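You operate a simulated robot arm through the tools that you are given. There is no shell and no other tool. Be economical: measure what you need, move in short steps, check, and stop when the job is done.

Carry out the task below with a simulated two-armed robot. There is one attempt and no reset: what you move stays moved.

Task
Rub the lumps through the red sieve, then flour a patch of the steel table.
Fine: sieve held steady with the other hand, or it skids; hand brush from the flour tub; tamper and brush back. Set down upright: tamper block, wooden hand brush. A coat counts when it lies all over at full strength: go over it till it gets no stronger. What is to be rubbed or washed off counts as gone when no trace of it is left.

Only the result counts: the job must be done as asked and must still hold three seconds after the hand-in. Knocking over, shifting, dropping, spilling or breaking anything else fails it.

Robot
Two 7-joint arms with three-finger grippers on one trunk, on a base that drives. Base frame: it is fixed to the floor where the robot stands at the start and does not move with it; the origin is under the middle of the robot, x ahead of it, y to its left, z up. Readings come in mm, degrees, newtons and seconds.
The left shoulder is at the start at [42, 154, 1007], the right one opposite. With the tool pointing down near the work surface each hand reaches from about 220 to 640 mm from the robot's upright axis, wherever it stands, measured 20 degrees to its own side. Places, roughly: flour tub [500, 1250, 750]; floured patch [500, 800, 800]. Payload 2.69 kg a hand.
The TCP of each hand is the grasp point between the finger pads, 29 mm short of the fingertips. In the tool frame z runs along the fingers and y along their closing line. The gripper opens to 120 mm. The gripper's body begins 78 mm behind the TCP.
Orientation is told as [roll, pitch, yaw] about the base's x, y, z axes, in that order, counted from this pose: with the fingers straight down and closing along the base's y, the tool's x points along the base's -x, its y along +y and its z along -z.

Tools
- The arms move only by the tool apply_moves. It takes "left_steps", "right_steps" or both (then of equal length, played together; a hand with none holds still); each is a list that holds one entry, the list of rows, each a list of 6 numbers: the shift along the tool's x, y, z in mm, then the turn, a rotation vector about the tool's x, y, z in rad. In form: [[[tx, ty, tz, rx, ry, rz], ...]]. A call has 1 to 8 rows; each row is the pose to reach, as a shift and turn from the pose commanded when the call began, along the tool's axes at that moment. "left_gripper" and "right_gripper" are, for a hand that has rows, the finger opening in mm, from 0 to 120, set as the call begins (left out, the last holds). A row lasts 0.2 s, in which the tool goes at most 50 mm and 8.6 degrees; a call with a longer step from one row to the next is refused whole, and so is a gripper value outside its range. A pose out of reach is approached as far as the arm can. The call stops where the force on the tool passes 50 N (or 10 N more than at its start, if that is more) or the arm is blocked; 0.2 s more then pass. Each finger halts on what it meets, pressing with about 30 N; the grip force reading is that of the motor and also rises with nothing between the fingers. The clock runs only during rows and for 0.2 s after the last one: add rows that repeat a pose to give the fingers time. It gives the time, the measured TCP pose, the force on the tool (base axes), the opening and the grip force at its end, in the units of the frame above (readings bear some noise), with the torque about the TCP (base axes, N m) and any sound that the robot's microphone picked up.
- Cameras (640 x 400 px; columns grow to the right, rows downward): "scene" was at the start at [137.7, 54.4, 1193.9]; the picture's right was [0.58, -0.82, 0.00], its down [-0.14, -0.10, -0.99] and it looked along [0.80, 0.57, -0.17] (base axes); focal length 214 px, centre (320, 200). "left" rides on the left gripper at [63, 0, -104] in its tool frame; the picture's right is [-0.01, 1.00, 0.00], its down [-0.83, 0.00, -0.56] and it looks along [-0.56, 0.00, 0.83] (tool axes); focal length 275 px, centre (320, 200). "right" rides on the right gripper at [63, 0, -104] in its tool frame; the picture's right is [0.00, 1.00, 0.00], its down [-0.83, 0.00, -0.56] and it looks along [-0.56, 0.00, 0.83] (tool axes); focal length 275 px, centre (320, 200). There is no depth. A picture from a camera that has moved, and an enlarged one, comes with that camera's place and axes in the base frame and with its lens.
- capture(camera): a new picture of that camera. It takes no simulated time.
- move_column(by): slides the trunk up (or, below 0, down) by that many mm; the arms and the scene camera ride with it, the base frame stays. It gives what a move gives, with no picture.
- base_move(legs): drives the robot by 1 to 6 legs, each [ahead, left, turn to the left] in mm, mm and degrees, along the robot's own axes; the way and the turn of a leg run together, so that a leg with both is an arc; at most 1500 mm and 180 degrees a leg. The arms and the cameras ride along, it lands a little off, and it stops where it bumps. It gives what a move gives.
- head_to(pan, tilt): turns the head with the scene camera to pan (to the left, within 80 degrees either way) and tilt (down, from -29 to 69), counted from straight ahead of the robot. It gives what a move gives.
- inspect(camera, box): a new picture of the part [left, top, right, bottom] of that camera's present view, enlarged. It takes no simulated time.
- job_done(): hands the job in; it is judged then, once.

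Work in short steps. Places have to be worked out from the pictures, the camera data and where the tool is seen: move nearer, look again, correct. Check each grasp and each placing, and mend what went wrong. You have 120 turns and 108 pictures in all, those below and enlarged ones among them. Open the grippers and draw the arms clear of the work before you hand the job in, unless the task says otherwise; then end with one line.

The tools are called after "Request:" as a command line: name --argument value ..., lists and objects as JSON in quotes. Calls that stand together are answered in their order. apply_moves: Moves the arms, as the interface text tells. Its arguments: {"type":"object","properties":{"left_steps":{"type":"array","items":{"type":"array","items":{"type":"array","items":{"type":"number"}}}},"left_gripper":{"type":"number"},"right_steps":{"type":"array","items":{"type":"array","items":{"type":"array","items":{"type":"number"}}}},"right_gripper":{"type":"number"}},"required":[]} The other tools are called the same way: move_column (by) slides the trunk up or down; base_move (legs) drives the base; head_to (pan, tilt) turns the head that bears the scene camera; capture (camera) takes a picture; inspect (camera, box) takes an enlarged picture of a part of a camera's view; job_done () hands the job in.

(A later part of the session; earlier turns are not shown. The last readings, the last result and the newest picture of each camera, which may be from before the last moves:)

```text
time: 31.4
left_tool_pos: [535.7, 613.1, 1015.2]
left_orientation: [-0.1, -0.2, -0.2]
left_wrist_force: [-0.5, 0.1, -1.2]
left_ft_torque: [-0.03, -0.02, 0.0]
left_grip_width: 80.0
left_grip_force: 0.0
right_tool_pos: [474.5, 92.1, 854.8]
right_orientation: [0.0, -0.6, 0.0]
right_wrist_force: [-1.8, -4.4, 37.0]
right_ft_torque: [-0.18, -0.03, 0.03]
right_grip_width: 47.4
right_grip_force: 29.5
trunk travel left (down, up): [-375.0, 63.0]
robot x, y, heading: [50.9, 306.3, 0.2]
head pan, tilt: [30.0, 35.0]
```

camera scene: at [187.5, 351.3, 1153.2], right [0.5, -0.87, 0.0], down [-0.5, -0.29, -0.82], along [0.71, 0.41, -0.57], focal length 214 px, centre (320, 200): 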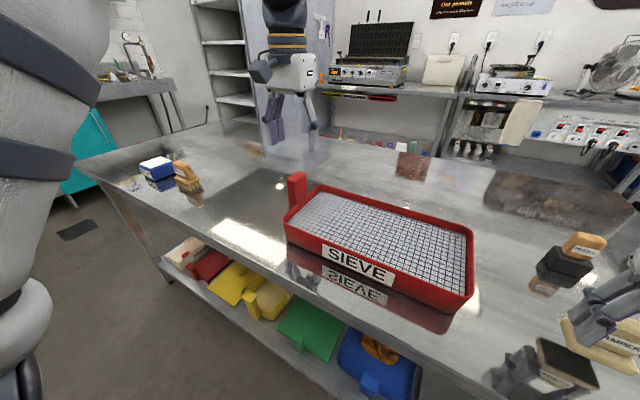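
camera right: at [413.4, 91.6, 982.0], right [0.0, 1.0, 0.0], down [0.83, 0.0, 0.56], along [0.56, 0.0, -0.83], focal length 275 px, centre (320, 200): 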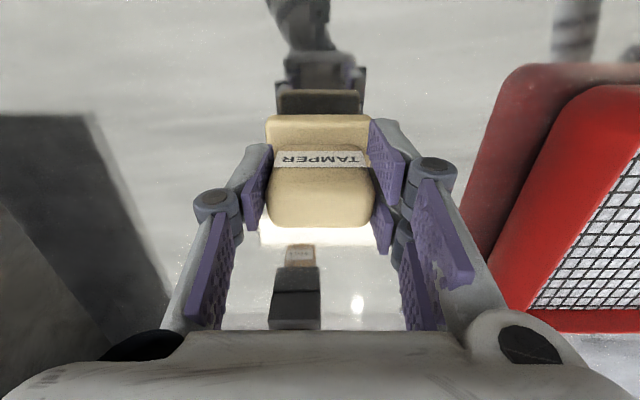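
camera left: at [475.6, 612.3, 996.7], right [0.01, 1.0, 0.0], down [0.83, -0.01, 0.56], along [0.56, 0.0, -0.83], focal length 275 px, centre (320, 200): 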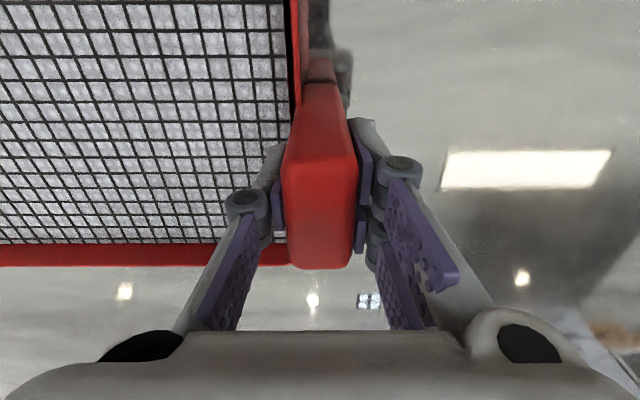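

Contact. I ease back 2 mm and open.

Request:
apply_moves --right_steps '[[[0, 0, -1.5, 0, 0, 0], [0, 0, -1.5, 0, 0, 0]]]'

Request:
apply_moves --right_steps '[[[0, 0, 0, 0, 0, 0], [0, 0, 0, 0, 0, 0], [0, 0, 0, 0, 0, 0], [0, 0, -40, 0, 0, 0], [0, 0, -80, 0, 0, 0], [0, 0, -120, 0, 0, 0], [0, 0, -120, 0, 0, 0]]]' --right_gripper 110

Request:
capture --camera "right"

Request:
capture --camera "scene"

Request:
capture --camera "left"

```text
time: 32.0
left_tool_pos: [535.9, 612.1, 1015.0]
left_orientation: [0.0, -0.1, -0.2]
left_wrist_force: [-0.2, -0.9, 0.4]
left_ft_torque: [0.01, -0.02, 0.01]
left_grip_width: 80.1
left_grip_force: 0.0
right_tool_pos: [474.7, 90.7, 854.2]
right_orientation: [0.0, -0.3, -0.3]
right_wrist_force: [3.5, -8.0, 34.3]
right_ft_torque: [-0.36, -0.51, -0.05]
right_grip_width: 47.4
right_grip_force: 29.7
trunk travel left (down, up): [-375.0, 63.0]
robot x, y, heading: [51.8, 307.9, -0.2]
head pan, tilt: [30.0, 35.0]
```

```text
time: 33.6
left_tool_pos: [536.9, 611.4, 1012.9]
left_orientation: [0.0, 0.0, -0.2]
left_wrist_force: [-1.2, 0.5, -1.2]
left_ft_torque: [0.02, 0.02, -0.01]
left_grip_width: 80.2
left_grip_force: 0.0
right_tool_pos: [473.1, 91.2, 972.7]
right_orientation: [0.0, -0.1, -0.2]
right_wrist_force: [0.8, 0.4, -0.6]
right_ft_torque: [0.0, 0.0, -0.03]
right_grip_width: 110.4
right_grip_force: 0.2
trunk travel left (down, up): [-375.0, 63.0]
robot x, y, heading: [50.1, 306.8, -0.0]
head pan, tilt: [30.0, 35.0]
```

```text
72 pictures are left
camera right: at [409.2, 90.3, 1076.0], right [0.0, 1.0, 0.0], down [0.83, 0.0, 0.56], along [0.56, 0.0, -0.83], focal length 275 px, centre (320, 200)
```

right: 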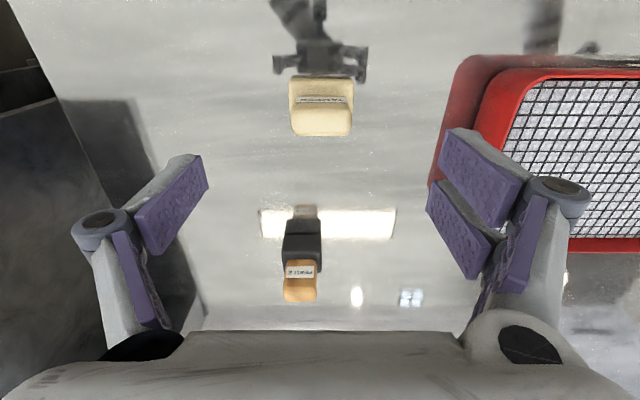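

```text
71 pictures are left
camera scene: at [187.5, 351.3, 1153.2], right [0.5, -0.87, 0.0], down [-0.5, -0.29, -0.82], along [0.71, 0.41, -0.57], focal length 214 px, centre (320, 200)
```

scene: 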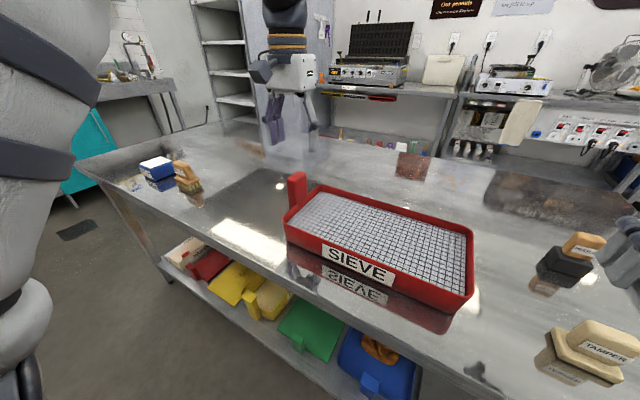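

```text
70 pictures are left
camera left: at [475.4, 612.7, 1116.2], right [0.01, 1.0, 0.0], down [0.83, -0.01, 0.56], along [0.56, 0.0, -0.83], focal length 275 px, centre (320, 200)
```

left: 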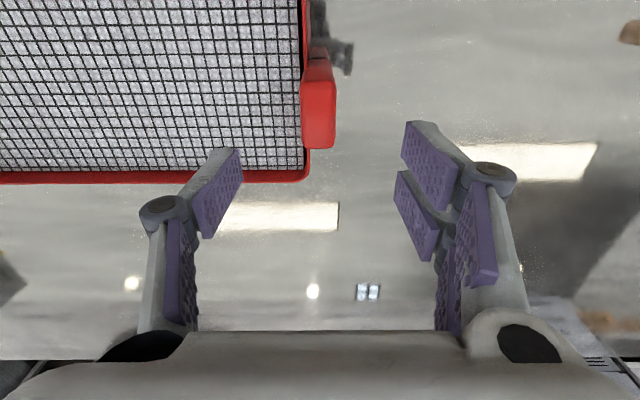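

Tamper stands upright at its home. I raise and retract both hands, then drive left toward the brush and tub.

Request:
apply_moves --right_steps '[[[35, 0, -20, 0, 0, 0], [70, 0, -45, 0, 0, 0], [100, 0, -70, 0, 0, 0], [110, 0, -90, 0, 0, 0], [110, 0, -90, 0, 0, 0]]]' --left_steps '[[[35, 0, -20, 0, 0, 0], [70, 0, -45, 0, 0, 0], [100, 0, -65, 0, 0, 0], [130, 0, -80, 0, 0, 0], [130, 0, -80, 0, 0, 0]]]'

Request:
base_move --legs '[[0, 500, 0]]'

Request:
capture --camera "scene"

Request:
capture --camera "left"

Request:
capture --camera "right"

```text
time: 34.8
left_tool_pos: [417.6, 628.1, 1099.5]
left_orientation: [-0.4, 0.2, 0.0]
left_wrist_force: [-0.1, 0.3, 0.2]
left_ft_torque: [0.0, -0.02, -0.02]
left_grip_width: 80.2
left_grip_force: 0.0
left hand out of reach, approached as far as the arm can: row 3, 4, 5
right_tool_pos: [362.5, 91.8, 1063.8]
right_orientation: [0.0, -0.1, -0.2]
right_wrist_force: [0.1, 0.6, 0.3]
right_ft_torque: [0.0, 0.03, 0.0]
right_grip_width: 110.2
right_grip_force: 0.0
trunk travel left (down, up): [-375.0, 63.0]
robot x, y, heading: [49.5, 308.3, -0.0]
head pan, tilt: [30.0, 35.0]
```

```text
time: 39.2
left_tool_pos: [416.5, 1128.5, 1101.3]
left_orientation: [0.0, 0.2, 0.2]
left_wrist_force: [0.0, 0.4, 0.2]
left_ft_torque: [0.01, 0.02, -0.02]
left_grip_width: 80.2
left_grip_force: 0.1
right_tool_pos: [365.0, 590.6, 1064.9]
right_orientation: [0.0, -0.1, 0.2]
right_wrist_force: [0.2, 0.6, -0.1]
right_ft_torque: [-0.02, 0.02, 0.0]
right_grip_width: 110.0
right_grip_force: 0.1
trunk travel left (down, up): [-375.0, 63.0]
robot x, y, heading: [47.5, 805.7, 0.0]
head pan, tilt: [30.0, 35.0]
```

```text
69 pictures are left
camera scene: at [189.5, 854.3, 1169.7], right [0.52, -0.86, 0.0], down [-0.36, -0.22, -0.91], along [0.78, 0.47, -0.42], focal length 214 px, centre (320, 200)
```

scene: 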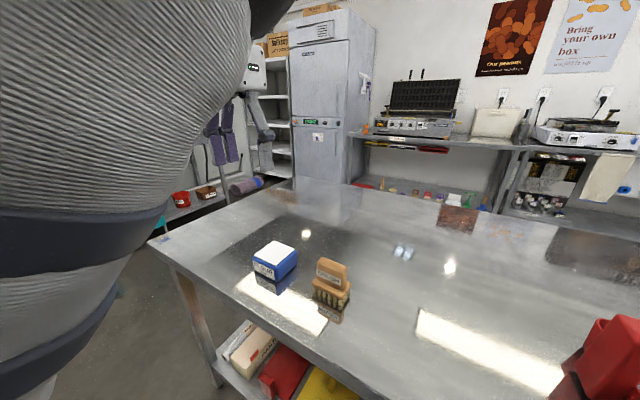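

```text
68 pictures are left
camera left: at [354.2, 1129.4, 1204.2], right [0.0, 1.0, 0.0], down [0.83, 0.0, 0.56], along [0.56, 0.0, -0.83], focal length 275 px, centre (320, 200)
```

left: 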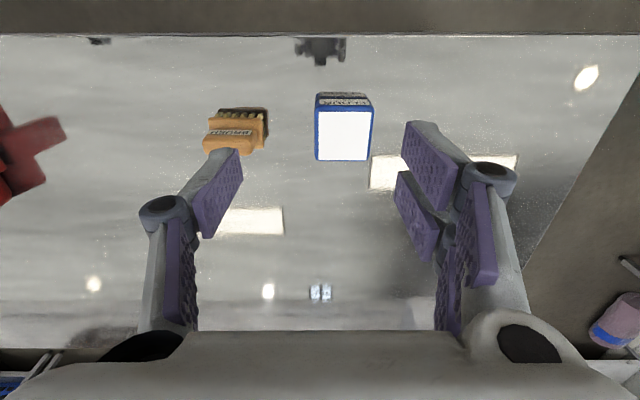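

```text
67 pictures are left
camera right: at [300.5, 590.7, 1167.3], right [-0.01, 1.0, 0.0], down [0.83, 0.01, 0.56], along [0.56, 0.0, -0.83], focal length 275 px, centre (320, 200)
```

right: 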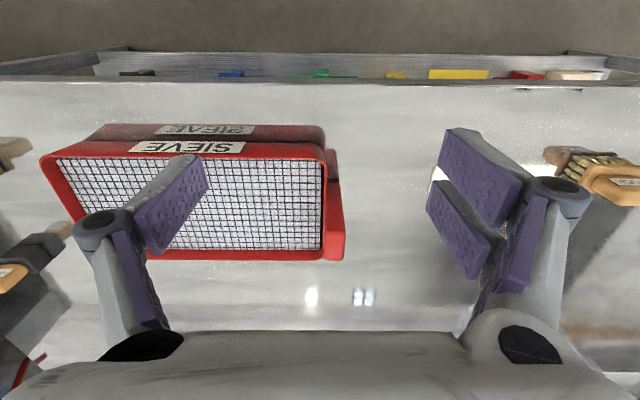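

Request:
inspect --camera "scene" --box '[230, 220, 390, 340]'

Request:
inspect --camera "left" --box '[190, 70, 400, 200]'

Request:
inspect --camera "scene" --box '[140, 130, 320, 250]'

```text
3.33 times, centred on (310, 280) of scene
camera zoom: at [189.5, 854.3, 1169.7], right [0.52, -0.86, 0.0], down [-0.36, -0.22, -0.91], along [0.78, 0.47, -0.42], focal length 715 px, centre (353, -67)
```

zoom: 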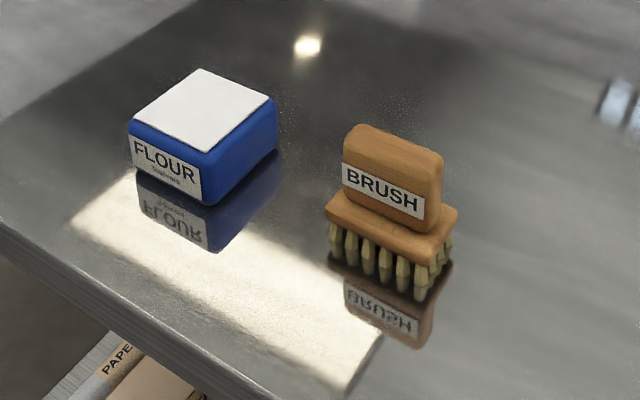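

```text
3.05 times, centred on (295, 135) of left
camera zoom: at [354.2, 1129.4, 1204.2], right [0.0, 1.0, 0.0], down [0.83, 0.0, 0.56], along [0.56, 0.0, -0.83], focal length 839 px, centre (396, 398)
```

zoom: 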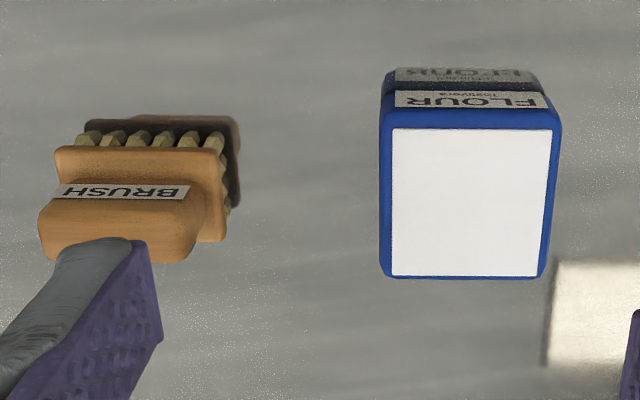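

```text
3.33 times, centred on (230, 190) of scene
camera zoom: at [189.5, 854.3, 1169.7], right [0.52, -0.86, 0.0], down [-0.36, -0.22, -0.91], along [0.78, 0.47, -0.42], focal length 715 px, centre (620, 233)
```

zoom: 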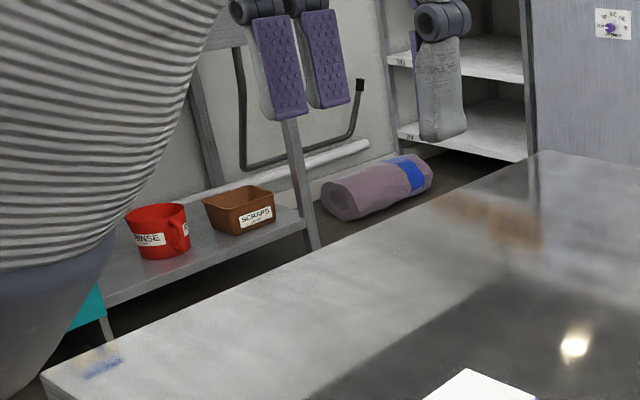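

Request:
inspect --camera "scene" --box '[255, 255, 305, 290]'

Request:
head_to --pan 60 --tilt 45

Request:
capture --camera "scene"

```text
11.43 times, centred on (280, 272) of scene
camera zoom: at [189.5, 854.3, 1169.7], right [0.52, -0.86, 0.0], down [-0.36, -0.22, -0.91], along [0.78, 0.47, -0.42], focal length 2451 px, centre (777, -629)
```

zoom: 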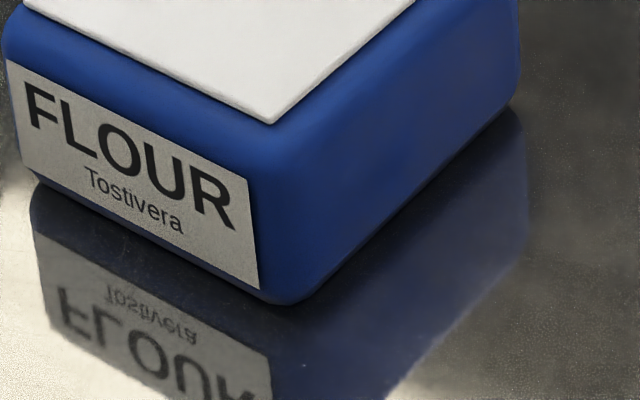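

```text
time: 40.1
left_tool_pos: [416.2, 1129.3, 1101.6]
left_orientation: [-0.1, 0.0, 0.1]
left_wrist_force: [-0.3, 0.6, 0.5]
left_ft_torque: [-0.02, -0.01, -0.01]
left_grip_width: 79.7
left_grip_force: 0.0
right_tool_pos: [364.6, 591.7, 1064.4]
right_orientation: [0.0, -0.2, 0.2]
right_wrist_force: [-0.3, -0.3, 0.1]
right_ft_torque: [-0.01, 0.03, 0.02]
right_grip_width: 110.0
right_grip_force: 0.0
trunk travel left (down, up): [-375.0, 63.0]
robot x, y, heading: [45.3, 806.9, 0.2]
head pan, tilt: [60.0, 45.0]
```

```text
62 pictures are left
camera scene: at [163.7, 881.1, 1166.5], right [0.81, -0.58, 0.0], down [-0.26, -0.36, -0.89], along [0.52, 0.73, -0.45], focal length 214 px, centre (320, 200)
```

scene: 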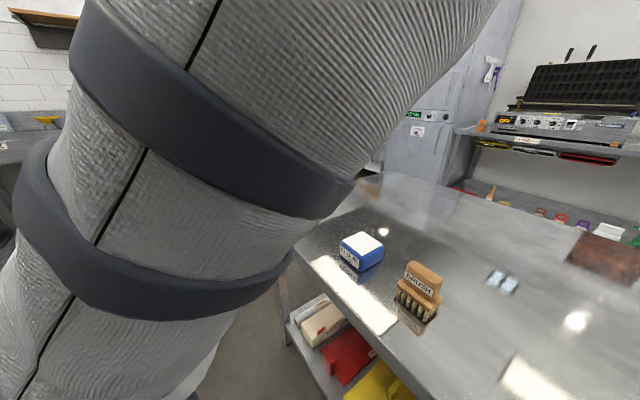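

Brush handle top triangulates to about [497, 1012, 868], tub centre about [495, 1160], white top z≈840. I bring the left hand over the brush.

Request:
apply_moves --left_steps '[[[-20, -30, 20, 0, 0, 0], [-40, -60, 50, 0, 0, 0], [-60, -90, 80, 0, 0, 0], [-75, -117, 110, 0, 0, 0], [-78, -117, 135, 0, 0, 0], [-78, -117, 135, 0, 0, 0]]]' --left_gripper 115

Request:
inspect --camera "left" --box '[200, 50, 440, 250]'

Request:
capture --camera "scene"

```text
time: 41.5
left_tool_pos: [507.1, 1016.9, 960.7]
left_orientation: [-0.2, 0.5, 0.2]
left_wrist_force: [0.6, -0.1, 0.7]
left_ft_torque: [-0.06, -0.01, 0.03]
left_grip_width: 115.1
left_grip_force: 0.1
left hand out of reach, approached as far as the arm can: row 1, 2, 3, 4, 5, 6
right_tool_pos: [363.7, 591.2, 1063.7]
right_orientation: [0.0, -0.1, 0.1]
right_wrist_force: [-0.3, -0.6, -0.2]
right_ft_torque: [-0.03, 0.03, -0.01]
right_grip_width: 110.2
right_grip_force: 0.0
trunk travel left (down, up): [-375.0, 63.0]
robot x, y, heading: [47.7, 804.4, -0.2]
head pan, tilt: [60.0, 45.0]
```

```text
2.00 times, centred on (320, 150) of left
camera zoom: at [446.3, 1018.0, 1063.5], right [0.0, 1.0, 0.0], down [0.84, 0.0, 0.55], along [0.55, 0.0, -0.84], focal length 551 px, centre (320, 300)
```

zoom: 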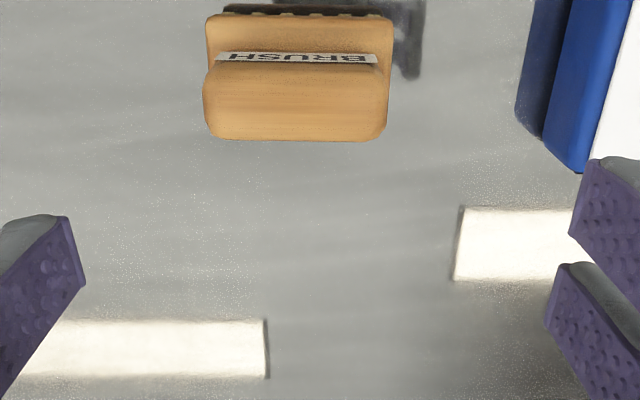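

```text
60 pictures are left
camera scene: at [157.5, 884.1, 1162.3], right [0.86, -0.52, 0.0], down [-0.25, -0.42, -0.87], along [0.45, 0.75, -0.49], focal length 214 px, centre (320, 200)
```

scene: 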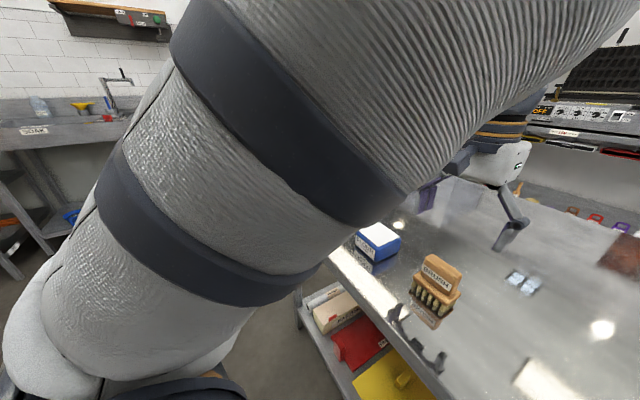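

Handle centre about [494, 1010], 64 mm wide in y. I descend astride it to z≈864.

Request:
apply_moves --left_steps '[[[13, -7, 15, 0, 0, 0], [13, -7, 45, 0, 0, 0], [13, -7, 75, 0, 0, 0], [13, -7, 97, 0, 0, 0], [13, -7, 97, 0, 0, 0]]]'

Request:
capture --camera "left"

```text
time: 42.7
left_tool_pos: [495.2, 1010.7, 866.5]
left_orientation: [0.0, 0.0, 0.2]
left_wrist_force: [-0.8, -0.3, -0.1]
left_ft_torque: [-0.01, 0.0, 0.0]
left_grip_width: 115.1
left_grip_force: 0.1
left hand out of reach, approached as far as the arm can: row 1, 2
right_tool_pos: [364.4, 590.7, 1063.2]
right_orientation: [0.1, -0.2, 0.3]
right_wrist_force: [-0.8, -0.1, -0.3]
right_ft_torque: [0.01, 0.01, 0.02]
right_grip_width: 109.8
right_grip_force: 0.1
trunk travel left (down, up): [-375.0, 63.0]
robot x, y, heading: [48.5, 802.9, 0.2]
head pan, tilt: [60.0, 45.0]
```

```text
59 pictures are left
camera left: at [432.8, 1011.2, 968.7], right [0.0, 1.0, 0.0], down [0.83, 0.0, 0.56], along [0.56, 0.0, -0.83], focal length 275 px, centre (320, 200)
```

left: 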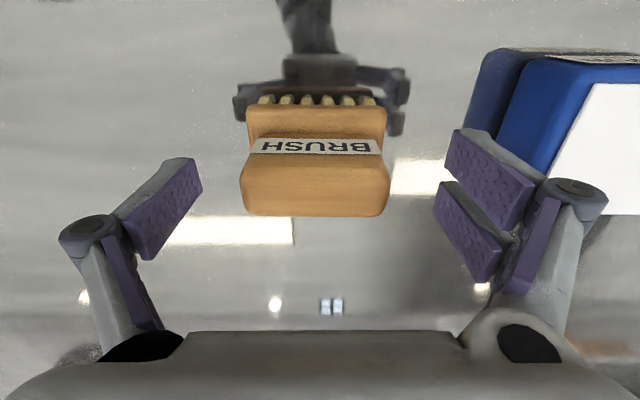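

Centred. I close on the handle.

Request:
apply_moves --left_steps '[[[0, -1, 3, 0, 0, 0], [0, -1, 3, 0, 0, 0]]]'

Request:
apply_moves --left_steps '[[[0, 0, 0, 0, 0, 0], [0, 0, 0, 0, 0, 0], [0, 0, 0, 0, 0, 0]]]' --left_gripper 0

Request:
apply_moves --left_steps '[[[0, 0, -10, 0, 0, 0], [0, 0, -30, 0, 0, 0], [0, 0, -60, 0, 0, 0], [0, 0, -80, 0, 0, 0], [0, 0, -80, 0, 0, 0]]]'

Request:
capture --camera "left"

Request:
capture --camera "scene"

```text
time: 43.3
left_tool_pos: [494.2, 1010.8, 862.9]
left_orientation: [-0.1, 0.1, 0.2]
left_wrist_force: [-0.1, 0.0, 0.0]
left_ft_torque: [-0.01, -0.02, 0.02]
left_grip_width: 115.0
left_grip_force: 0.1
right_tool_pos: [363.9, 591.1, 1064.7]
right_orientation: [0.0, -0.1, 0.2]
right_wrist_force: [0.2, -0.1, -0.2]
right_ft_torque: [-0.01, 0.02, 0.0]
right_grip_width: 109.8
right_grip_force: 0.1
trunk travel left (down, up): [-375.0, 63.0]
robot x, y, heading: [47.9, 805.8, 0.3]
head pan, tilt: [60.0, 45.0]
```

```text
time: 44.1
left_tool_pos: [494.2, 1009.3, 862.7]
left_orientation: [-0.1, -0.1, 0.2]
left_wrist_force: [0.5, -0.6, 6.4]
left_ft_torque: [-0.17, 0.01, 0.0]
left_grip_width: 62.6
left_grip_force: 30.0
right_tool_pos: [363.5, 591.4, 1063.2]
right_orientation: [0.1, -0.1, 0.2]
right_wrist_force: [0.2, 0.3, 0.4]
right_ft_torque: [0.02, 0.0, 0.0]
right_grip_width: 110.0
right_grip_force: 0.1
trunk travel left (down, up): [-375.0, 63.0]
robot x, y, heading: [54.0, 804.7, 0.1]
head pan, tilt: [60.0, 45.0]
```

```text
time: 45.3
left_tool_pos: [503.7, 1015.7, 938.9]
left_orientation: [-0.7, 0.6, 0.5]
left_wrist_force: [0.0, -1.0, -0.3]
left_ft_torque: [0.02, 0.02, -0.03]
left_grip_width: 62.0
left_grip_force: 30.1
left hand out of reach, approached as far as the arm can: row 3, 4, 5
right_tool_pos: [363.3, 591.2, 1064.1]
right_orientation: [0.1, -0.2, 0.2]
right_wrist_force: [1.1, -0.4, -0.1]
right_ft_torque: [-0.01, 0.0, -0.01]
right_grip_width: 110.1
right_grip_force: 0.1
trunk travel left (down, up): [-375.0, 63.0]
robot x, y, heading: [48.5, 801.4, 0.1]
head pan, tilt: [60.0, 45.0]
```

```text
58 pictures are left
camera left: at [443.1, 1017.2, 1042.6], right [0.0, 1.0, -0.01], down [0.84, 0.01, 0.55], along [0.55, -0.01, -0.84], focal length 275 px, centre (320, 200)
```

left: 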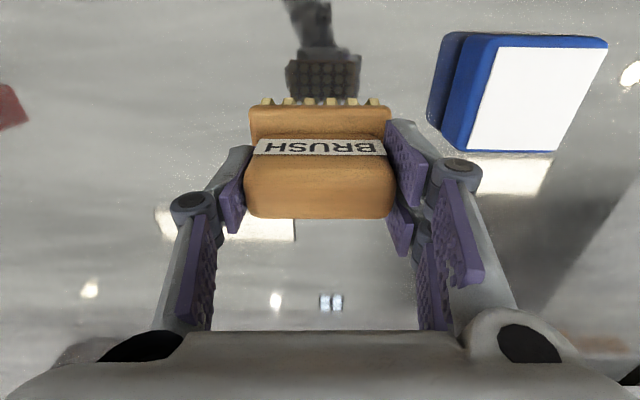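

```text
57 pictures are left
camera scene: at [163.5, 879.0, 1158.3], right [0.81, -0.59, 0.0], down [-0.31, -0.42, -0.85], along [0.5, 0.69, -0.53], focal length 214 px, centre (320, 200)
```

scene: 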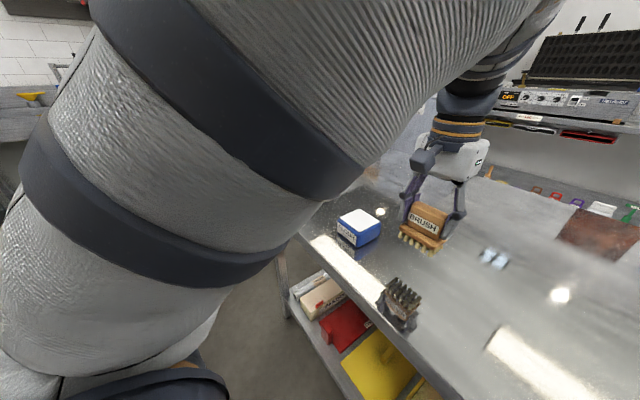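

Brush held; its home is TCP [494, 1009.5, 863]. Tub's white top: x 458–528, y 1133–1203, z≈840. I move above the tub.

Request:
apply_moves --left_steps '[[[3, 38, 0, 0, 0, 0], [6, 76, 0, 0, 0, 0], [9, 114, 0, 0, 0, 0], [11, 152, 0, 0, 0, 0], [11, 152, 10, 0, 0, 0], [11, 152, 10, 0, 0, 0]]]'

Request:
capture --camera "left"

Request:
capture --camera "scene"

```text
time: 46.7
left_tool_pos: [491.2, 1167.0, 931.2]
left_orientation: [0.0, 0.0, 0.2]
left_wrist_force: [0.5, 0.1, -1.0]
left_ft_torque: [-0.01, 0.01, -0.04]
left_grip_width: 62.2
left_grip_force: 29.8
right_tool_pos: [364.2, 591.2, 1063.8]
right_orientation: [0.0, -0.1, 0.2]
right_wrist_force: [0.1, 0.3, 0.1]
right_ft_torque: [0.01, 0.01, -0.03]
right_grip_width: 110.0
right_grip_force: 0.1
trunk travel left (down, up): [-375.0, 63.0]
robot x, y, heading: [51.9, 808.6, 0.1]
head pan, tilt: [60.0, 45.0]
```

```text
56 pictures are left
camera left: at [430.4, 1166.5, 1034.5], right [0.0, 1.0, 0.0], down [0.83, 0.0, 0.56], along [0.56, 0.0, -0.83], focal length 275 px, centre (320, 200)
```

left: 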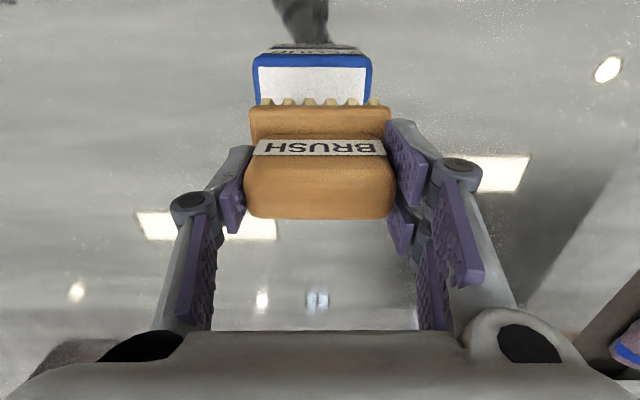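

```text
55 pictures are left
camera scene: at [150.9, 877.1, 1138.4], right [0.87, -0.5, 0.0], down [-0.35, -0.61, -0.71], along [0.35, 0.61, -0.71], focal length 214 px, centre (320, 200)
```

scene: 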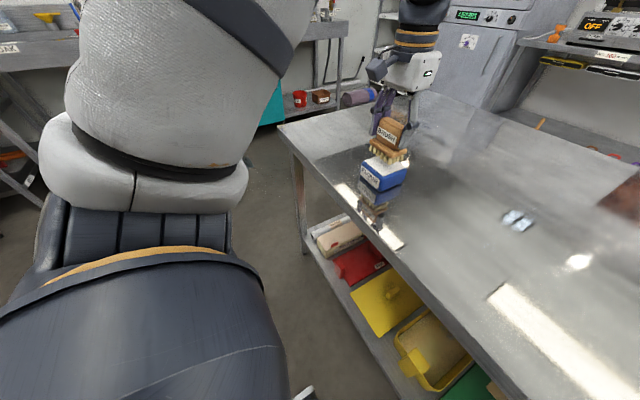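

Tub centre y≈1163. I shift 4 mm and lower toward contact.

Request:
apply_moves --left_steps '[[[0, -4, 8, 0, 0, 0], [0, -4, 16, 0, 0, 0], [0, -4, 22, 0, 0, 0], [0, -4, 24, 0, 0, 0], [0, -4, 26, 0, 0, 0], [0, -4, 26, 0, 0, 0]]]'

Request:
inspect --camera "scene" --box '[340, 90, 440, 240]'

```text
time: 48.1
left_tool_pos: [492.4, 1159.7, 908.5]
left_orientation: [0.2, -0.3, 0.2]
left_wrist_force: [1.6, 2.6, 22.2]
left_ft_torque: [0.08, -0.11, -0.06]
left_grip_width: 62.6
left_grip_force: 30.6
right_tool_pos: [362.3, 590.1, 1064.4]
right_orientation: [0.1, -0.2, 0.2]
right_wrist_force: [-0.1, -0.6, -0.4]
right_ft_torque: [0.01, -0.02, -0.01]
right_grip_width: 109.9
right_grip_force: 0.0
trunk travel left (down, up): [-375.0, 63.0]
robot x, y, heading: [49.5, 801.7, 0.3]
head pan, tilt: [60.0, 45.0]
```

```text
2.67 times, centred on (390, 165) of scene
camera zoom: at [149.9, 876.2, 1138.7], right [0.87, -0.5, 0.0], down [-0.35, -0.61, -0.71], along [0.35, 0.61, -0.71], focal length 572 px, centre (133, 293)
```

zoom: 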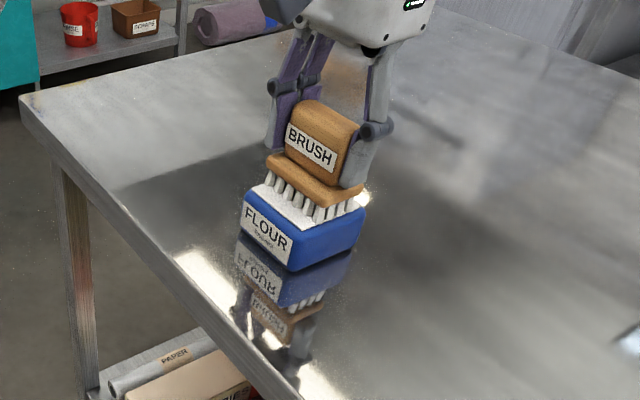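

Bristles have taken flour (22 N contact). I lift and check, and swing toward the patch.

Request:
apply_moves --left_steps '[[[0, 0, -10, 0, 0, 0], [0, 0, -35, 0, 0, 0], [0, -40, -40, 0, 0, 0], [0, -85, -40, 0, 0, 0], [0, -130, -40, 0, 0, 0], [0, -175, -40, 0, 0, 0], [0, -220, -40, 0, 0, 0], [0, -220, -40, 0, 0, 0]]]'

Request:
head_to --pan 10 --tilt 60

Request:
capture --camera "scene"

```text
time: 49.9
left_tool_pos: [521.0, 944.5, 938.4]
left_orientation: [-0.6, 0.5, 0.6]
left_wrist_force: [-0.1, 0.0, -1.3]
left_ft_torque: [0.02, 0.03, 0.01]
left_grip_width: 62.4
left_grip_force: 30.3
left hand out of reach, approached as far as the arm can: row 5, 6, 7, 8
right_tool_pos: [363.7, 591.6, 1062.7]
right_orientation: [0.0, -0.1, 0.2]
right_wrist_force: [0.1, -0.2, 0.4]
right_ft_torque: [-0.01, -0.03, -0.03]
right_grip_width: 110.0
right_grip_force: 0.1
trunk travel left (down, up): [-375.0, 63.0]
robot x, y, heading: [47.4, 807.2, 0.3]
head pan, tilt: [60.0, 45.0]
```

```text
time: 51.1
left_tool_pos: [520.6, 941.8, 939.6]
left_orientation: [0.0, 0.5, 0.1]
left_wrist_force: [-0.2, 0.7, -1.4]
left_ft_torque: [-0.01, 0.0, 0.0]
left_grip_width: 62.5
left_grip_force: 30.3
right_tool_pos: [363.0, 591.8, 1064.4]
right_orientation: [0.0, -0.1, 0.2]
right_wrist_force: [-0.1, -0.4, 0.6]
right_ft_torque: [0.0, 0.0, -0.02]
right_grip_width: 109.9
right_grip_force: 0.1
trunk travel left (down, up): [-375.0, 63.0]
robot x, y, heading: [51.6, 805.3, 0.2]
head pan, tilt: [10.0, 60.0]
```

```text
53 pictures are left
camera scene: at [195.0, 835.5, 1156.7], right [0.33, -0.95, 0.0], down [-0.51, -0.18, -0.84], along [0.8, 0.27, -0.54], focal length 214 px, centre (320, 200)
```

scene: 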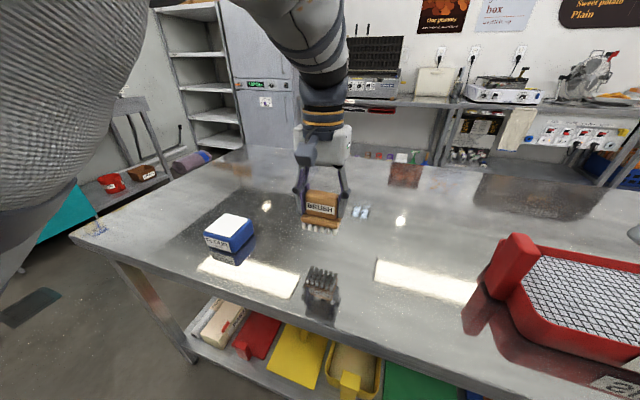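

The patch spot has no mark seen; near y=800 the left arm is too far in, so I drive 160 mm to the right and look closer at the table.

Request:
base_move --legs '[[0, -150, 0]]'

Request:
capture --camera "scene"

Request:
capture --camera "left"

```text
time: 52.9
left_tool_pos: [521.1, 788.0, 939.9]
left_orientation: [0.0, 0.4, 0.2]
left_wrist_force: [0.0, -0.6, -1.0]
left_ft_torque: [0.0, 0.02, 0.02]
left_grip_width: 62.2
left_grip_force: 29.8
right_tool_pos: [364.6, 437.9, 1063.6]
right_orientation: [0.2, 0.0, 0.2]
right_wrist_force: [0.6, 0.5, 1.3]
right_ft_torque: [0.0, -0.01, 0.04]
right_grip_width: 110.2
right_grip_force: 0.0
trunk travel left (down, up): [-375.0, 63.0]
robot x, y, heading: [48.0, 651.2, 0.2]
head pan, tilt: [10.0, 60.0]
```

```text
52 pictures are left
camera scene: at [196.0, 680.8, 1157.1], right [0.31, -0.95, 0.0], down [-0.51, -0.17, -0.84], along [0.8, 0.27, -0.54], focal length 214 px, centre (320, 200)
```

scene: 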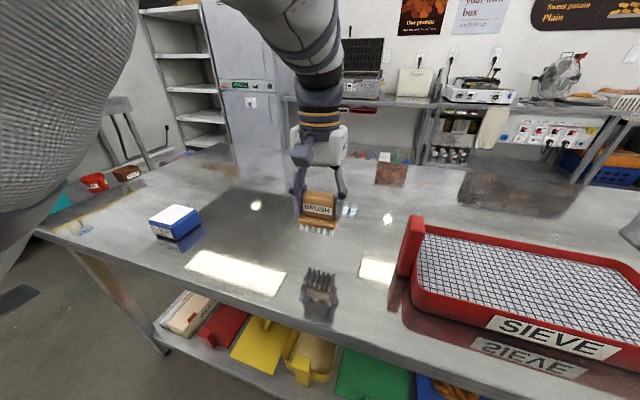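

```text
51 pictures are left
camera left: at [460.2, 789.3, 1043.2], right [0.0, 1.0, 0.0], down [0.84, 0.0, 0.55], along [0.55, 0.0, -0.84], focal length 275 px, centre (320, 200)
```

left: 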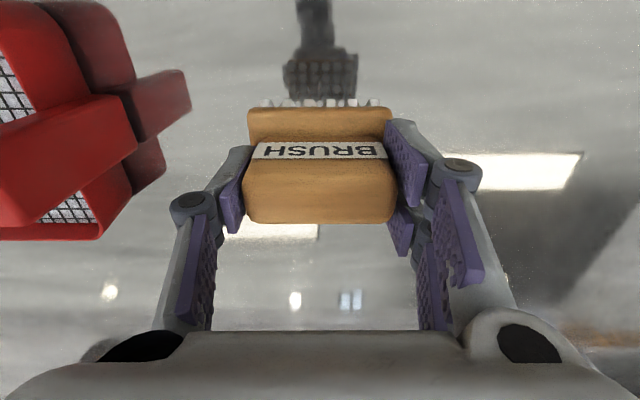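

No marking; I'll lay a first stroke round [503, 800] and see how the coat shows.

Request:
apply_moves --left_steps '[[[10, 6, 25, 0, 0, 0], [18, 12, 50, 0, 0, 0], [18, 12, 70, 0, 0, 0], [18, 12, 74, 0, 0, 0], [18, 12, 77, 0, 0, 0], [18, 12, 79, 0, 0, 0], [18, 12, 79, 0, 0, 0]]]'

Request:
capture --camera "scene"

```text
time: 54.5
left_tool_pos: [503.1, 800.6, 859.8]
left_orientation: [-0.1, 0.4, 0.2]
left_wrist_force: [-0.2, -0.5, 5.6]
left_ft_torque: [0.15, -0.14, -0.03]
left_grip_width: 62.2
left_grip_force: 30.0
right_tool_pos: [363.8, 436.6, 1063.4]
right_orientation: [0.0, -0.1, 0.1]
right_wrist_force: [0.7, 0.2, -0.2]
right_ft_torque: [-0.02, 0.04, -0.02]
right_grip_width: 110.1
right_grip_force: 0.0
trunk travel left (down, up): [-375.0, 63.0]
robot x, y, heading: [49.3, 651.5, 0.2]
head pan, tilt: [10.0, 60.0]
```

```text
50 pictures are left
camera scene: at [195.8, 674.2, 1152.4], right [0.24, -0.97, 0.0], down [-0.56, -0.14, -0.81], along [0.79, 0.2, -0.58], focal length 214 px, centre (320, 200)
```

scene: 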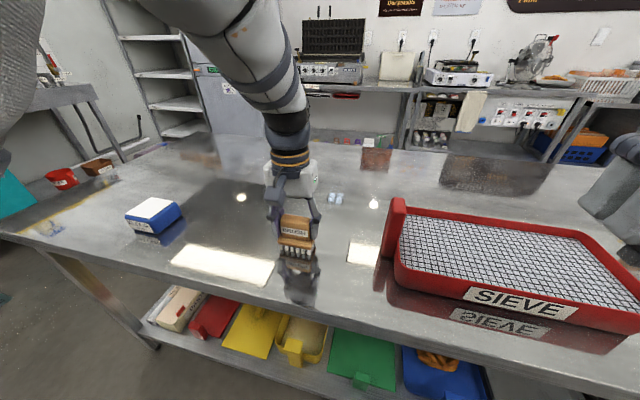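

Light contact (5.6 N). I stroke sideways with 1 mm more pressure, then look.

Request:
apply_moves --left_steps '[[[0, 0, 1, 0, 0, 0], [0, 30, 1, 0, 0, 0], [0, 60, 1, 0, 0, 0], [0, 30, 1, 0, 0, 0], [0, 0, 1, 0, 0, 0], [0, -30, 1, 0, 0, 0], [0, -60, 1, 0, 0, 0], [0, -60, 1, 0, 0, 0]]]'

Request:
inspect --camera "scene" --box '[160, 160, 400, 320]'

Request:
capture --camera "left"

```text
time: 56.3
left_tool_pos: [500.4, 741.3, 860.5]
left_orientation: [-0.3, 0.4, 0.4]
left_wrist_force: [0.6, 6.9, 14.6]
left_ft_torque: [0.37, -0.3, 0.22]
left_grip_width: 62.7
left_grip_force: 29.8
right_tool_pos: [364.8, 439.1, 1064.4]
right_orientation: [0.0, -0.1, 0.2]
right_wrist_force: [0.4, 0.1, -0.9]
right_ft_torque: [-0.01, 0.03, -0.01]
right_grip_width: 110.2
right_grip_force: 0.0
trunk travel left (down, up): [-375.0, 63.0]
robot x, y, heading: [47.6, 652.5, 0.1]
head pan, tilt: [10.0, 60.0]
```

```text
2.50 times, centred on (280, 240) of scene
camera zoom: at [176.9, 655.0, 1119.0], right [0.02, -1.0, 0.0], down [-0.87, -0.02, -0.5], along [0.5, 0.01, -0.87], focal length 536 px, centre (420, 100)
```

zoom: 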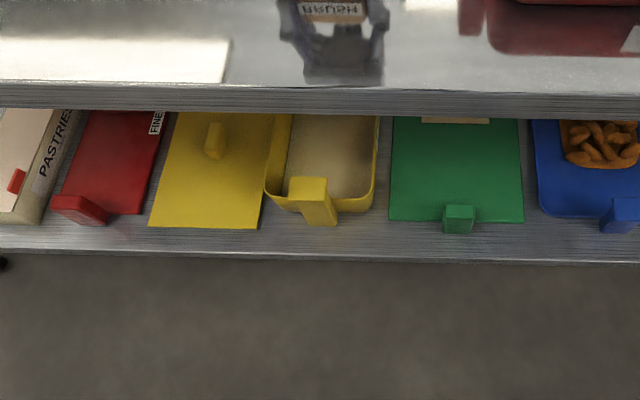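

```text
48 pictures are left
camera left: at [439.6, 742.6, 963.7], right [0.0, 1.0, 0.0], down [0.83, 0.0, 0.55], along [0.55, 0.0, -0.83], focal length 275 px, centre (320, 200)
```

left: 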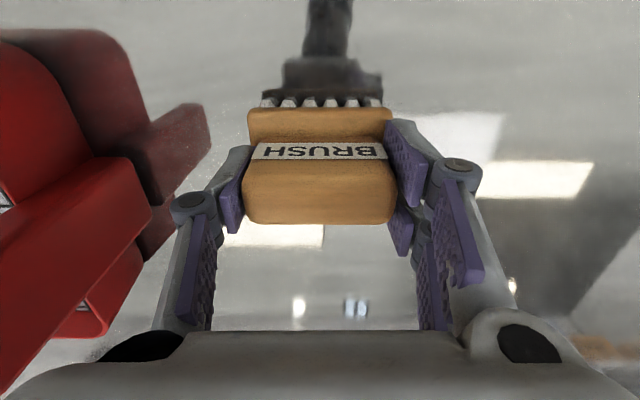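

A whitish zone with a straight edge at y≈853 shows – the patch's bound perhaps. I lift and move aside to look.

Request:
apply_moves --left_steps '[[[0, 0, -10, 0, 0, 0], [0, 0, -40, 0, 0, 0], [-30, 30, -60, 0, 0, 0], [-40, 70, -60, 0, 0, 0], [-40, 115, -60, 0, 0, 0], [-40, 160, -60, 0, 0, 0], [-40, 200, -60, 0, 0, 0], [-40, 200, -60, 0, 0, 0]]]'

Request:
head_to --pan 10 --tilt 45

Request:
capture --camera "scene"

Request:
capture --camera "left"

```text
time: 58.1
left_tool_pos: [541.6, 941.5, 918.2]
left_orientation: [-0.1, 0.3, 0.2]
left_wrist_force: [0.8, 0.3, -0.1]
left_ft_torque: [0.01, 0.04, 0.07]
left_grip_width: 62.5
left_grip_force: 30.3
right_tool_pos: [364.0, 437.0, 1063.6]
right_orientation: [0.0, 0.0, 0.2]
right_wrist_force: [0.3, 0.1, 0.7]
right_ft_torque: [0.02, 0.02, 0.02]
right_grip_width: 110.0
right_grip_force: 0.1
trunk travel left (down, up): [-375.0, 63.0]
robot x, y, heading: [48.5, 654.1, 0.4]
head pan, tilt: [10.0, 60.0]
```

```text
time: 58.9
left_tool_pos: [542.3, 940.4, 918.2]
left_orientation: [-0.3, 0.4, 0.3]
left_wrist_force: [-0.3, -0.7, -1.4]
left_ft_torque: [0.01, 0.0, -0.02]
left_grip_width: 62.4
left_grip_force: 30.3
right_tool_pos: [365.6, 438.0, 1064.1]
right_orientation: [0.0, -0.1, 0.2]
right_wrist_force: [-0.5, -0.2, 0.7]
right_ft_torque: [-0.01, 0.0, 0.02]
right_grip_width: 109.9
right_grip_force: 0.0
trunk travel left (down, up): [-375.0, 63.0]
robot x, y, heading: [49.1, 648.7, 0.2]
head pan, tilt: [10.0, 45.0]
```

```text
47 pictures are left
camera scene: at [191.2, 667.5, 1138.3], right [0.18, -0.98, 0.0], down [-0.7, -0.13, -0.71], along [0.7, 0.13, -0.71], focal length 214 px, centre (320, 200)
```

scene: 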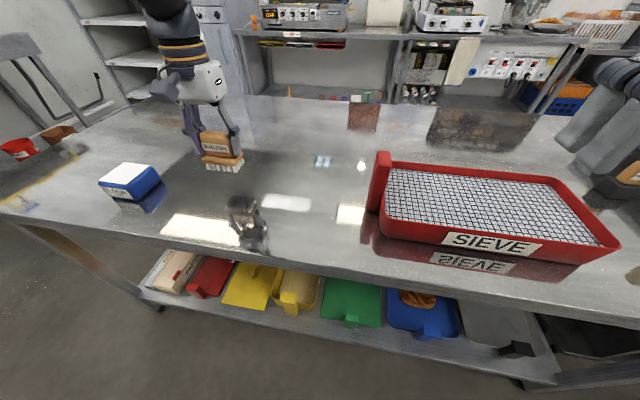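

```text
46 pictures are left
camera left: at [481.1, 941.6, 1021.9], right [0.0, 1.0, 0.0], down [0.84, 0.0, 0.55], along [0.55, 0.0, -0.84], focal length 275 px, centre (320, 200)
```

left: 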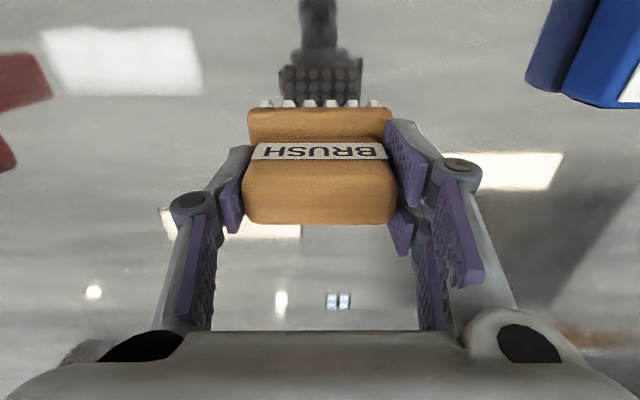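

Coat laid so far: x 486–529, y 745–853, clipped at y edges. The patch likely spans y 747–853 and about x 447–553. I zoom in to judge.

Request:
inspect --camera "scene" --box '[220, 160, 360, 260]'

Request:
inspect --camera "left" --box '[0, 0, 260, 140]'

```text
4.00 times, centred on (290, 210) of scene
camera zoom: at [191.2, 667.5, 1138.3], right [0.18, -0.98, 0.0], down [-0.7, -0.13, -0.71], along [0.7, 0.13, -0.71], focal length 858 px, centre (440, 160)
```

zoom: 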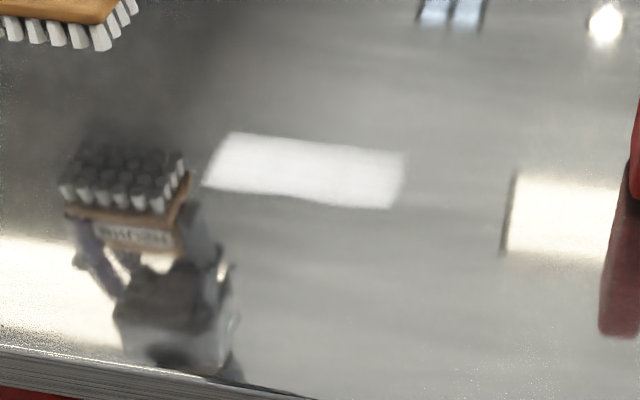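

```text
2.46 times, centred on (130, 70) of left
camera zoom: at [481.1, 941.6, 1021.9], right [0.0, 1.0, 0.0], down [0.84, 0.0, 0.55], along [0.55, 0.0, -0.84], focal length 678 px, centre (788, 520)
```

zoom: 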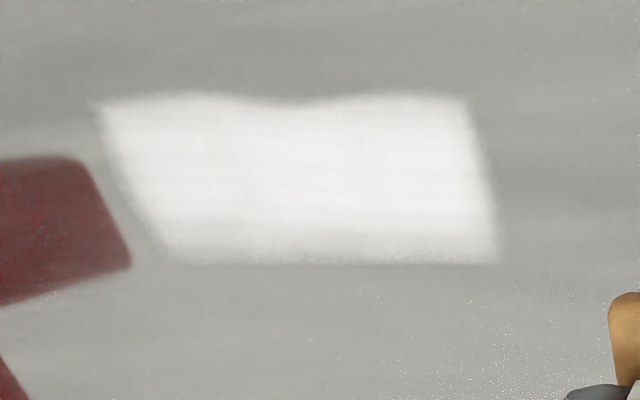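

The far edge (x≈530) and y edges are straight, so they're patch bounds; the near edge is merely the brush's. I brush a pass nearer, at x≈480.

Request:
apply_moves --left_steps '[[[30, -35, 0, 0, 0, 0], [61, -70, 10, 0, 0, 0], [61, -96, 35, 0, 0, 0], [61, -96, 50, 0, 0, 0], [61, -96, 58.5, 0, 0, 0], [61, -130, 58.5, 0, 0, 0], [61, -165, 58.5, 0, 0, 0], [61, -186, 58.5, 0, 0, 0]]]'

Request:
apply_moves --left_steps '[[[0, 30, 0, 0, 0, 0], [0, 60, 0, 0, 0, 0], [0, 90, 0, 0, 0, 0], [20, 85, 0, 0, 0, 0], [20, 55, 0, 0, 0, 0], [20, 25, 0, 0, 0, 0], [20, 0, 0, 0, 0, 0], [20, 0, 0, 0, 0, 0]]]'

Request:
capture --camera "scene"

```text
time: 60.7
left_tool_pos: [488.9, 756.7, 860.3]
left_orientation: [-0.3, 0.5, 0.4]
left_wrist_force: [-0.3, 9.3, 19.3]
left_ft_torque: [0.34, -0.38, 0.21]
left_grip_width: 62.2
left_grip_force: 29.7
left hand out of reach, approached as far as the arm can: row 2, 3, 7, 8
right_tool_pos: [363.1, 437.2, 1064.2]
right_orientation: [0.1, -0.2, 0.3]
right_wrist_force: [-0.5, 0.4, 0.3]
right_ft_torque: [0.0, -0.02, 0.01]
right_grip_width: 110.2
right_grip_force: 0.0
trunk travel left (down, up): [-375.0, 63.0]
robot x, y, heading: [45.5, 653.9, 0.2]
head pan, tilt: [10.0, 45.0]
```

```text
time: 62.2
left_tool_pos: [482.4, 781.3, 854.9]
left_orientation: [-0.4, 0.2, 0.9]
left_wrist_force: [-5.7, -2.6, 26.3]
left_ft_torque: [0.87, 0.41, 0.21]
left_grip_width: 62.4
left_grip_force: 30.1
left hand out of reach, approached as far as the arm can: row 4, 5, 6, 7
right_tool_pos: [362.7, 437.0, 1062.4]
right_orientation: [0.1, -0.2, 0.2]
right_wrist_force: [-0.2, 1.2, -0.5]
right_ft_torque: [0.01, -0.02, 0.01]
right_grip_width: 109.8
right_grip_force: 0.1
trunk travel left (down, up): [-375.0, 63.0]
robot x, y, heading: [51.6, 650.6, 0.3]
head pan, tilt: [10.0, 45.0]
stopped in row 7 (left hand): the force on the tool passed its limit at 52 N (the readings are from after the stop); the commanded pose is now the measured one
```

```text
43 pictures are left
camera scene: at [191.6, 640.4, 1142.7], right [-0.14, -0.99, 0.0], down [-0.66, 0.09, -0.74], along [0.74, -0.1, -0.67], focal length 214 px, centre (320, 200)
```

scene: 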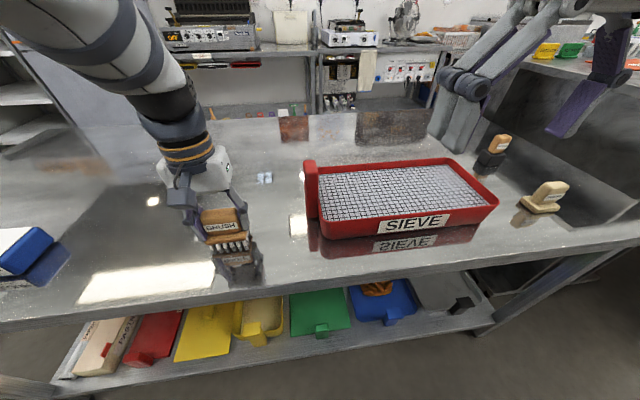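

The arm is too folded at small x and pressed hard. I lift, back the base off 100 mm, then go on.

Request:
apply_moves --left_steps '[[[0, 0, -8, 0, 0, 0], [-10, 5, -25, 0, 0, 0], [-40, 30, -40, 0, 0, 0], [-60, 50, -50, 0, 0, 0], [-60, 50, -50, 0, 0, 0]]]'

Request:
base_move --legs '[[-100, 0, 0]]'

Request:
capture --camera "left"

Request:
capture --camera "scene"

```text
time: 63.4
left_tool_pos: [543.9, 831.3, 902.3]
left_orientation: [-0.2, 0.3, 0.7]
left_wrist_force: [-0.4, 0.7, -0.6]
left_ft_torque: [0.06, 0.0, -0.01]
left_grip_width: 62.3
left_grip_force: 30.0
left hand out of reach, approached as far as the arm can: row 1, 2
right_tool_pos: [364.4, 438.5, 1061.4]
right_orientation: [-0.1, -0.1, 0.3]
right_wrist_force: [-0.1, 0.0, 0.5]
right_ft_torque: [-0.05, 0.0, -0.01]
right_grip_width: 110.2
right_grip_force: 0.0
trunk travel left (down, up): [-375.0, 63.0]
robot x, y, heading: [49.5, 655.2, 0.2]
head pan, tilt: [10.0, 45.0]
```

```text
time: 64.5
left_tool_pos: [441.7, 831.8, 902.5]
left_orientation: [-0.4, 0.3, 0.8]
left_wrist_force: [-0.3, -0.3, 0.0]
left_ft_torque: [0.01, -0.04, 0.0]
left_grip_width: 62.4
left_grip_force: 30.4
right_tool_pos: [264.0, 438.9, 1065.3]
right_orientation: [0.0, -0.1, 0.3]
right_wrist_force: [-1.0, -0.3, 0.3]
right_ft_torque: [-0.01, -0.02, 0.01]
right_grip_width: 109.8
right_grip_force: 0.1
trunk travel left (down, up): [-375.0, 63.0]
robot x, y, heading: [-53.4, 650.3, 0.2]
head pan, tilt: [10.0, 45.0]
```

```text
42 pictures are left
camera left: at [380.9, 831.7, 1005.0], right [-0.01, 1.0, 0.0], down [0.83, 0.01, 0.55], along [0.55, 0.0, -0.83], focal length 275 px, centre (320, 200)
```

left: 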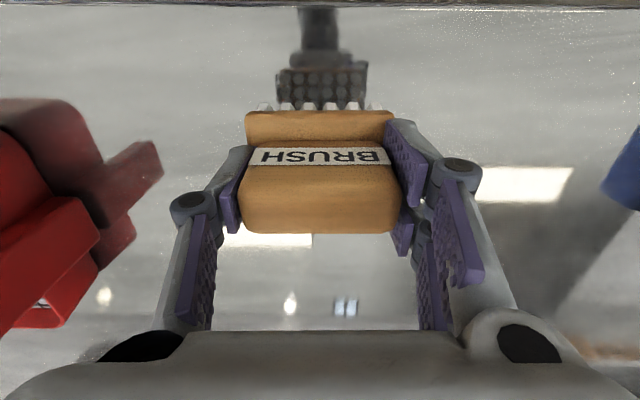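

```text
41 pictures are left
camera scene: at [90.1, 667.5, 1138.5], right [0.18, -0.98, 0.0], down [-0.7, -0.13, -0.71], along [0.7, 0.13, -0.71], focal length 214 px, centre (320, 200)
```

scene: 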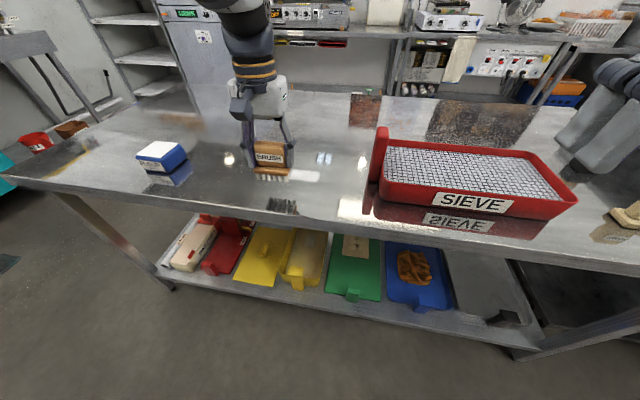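

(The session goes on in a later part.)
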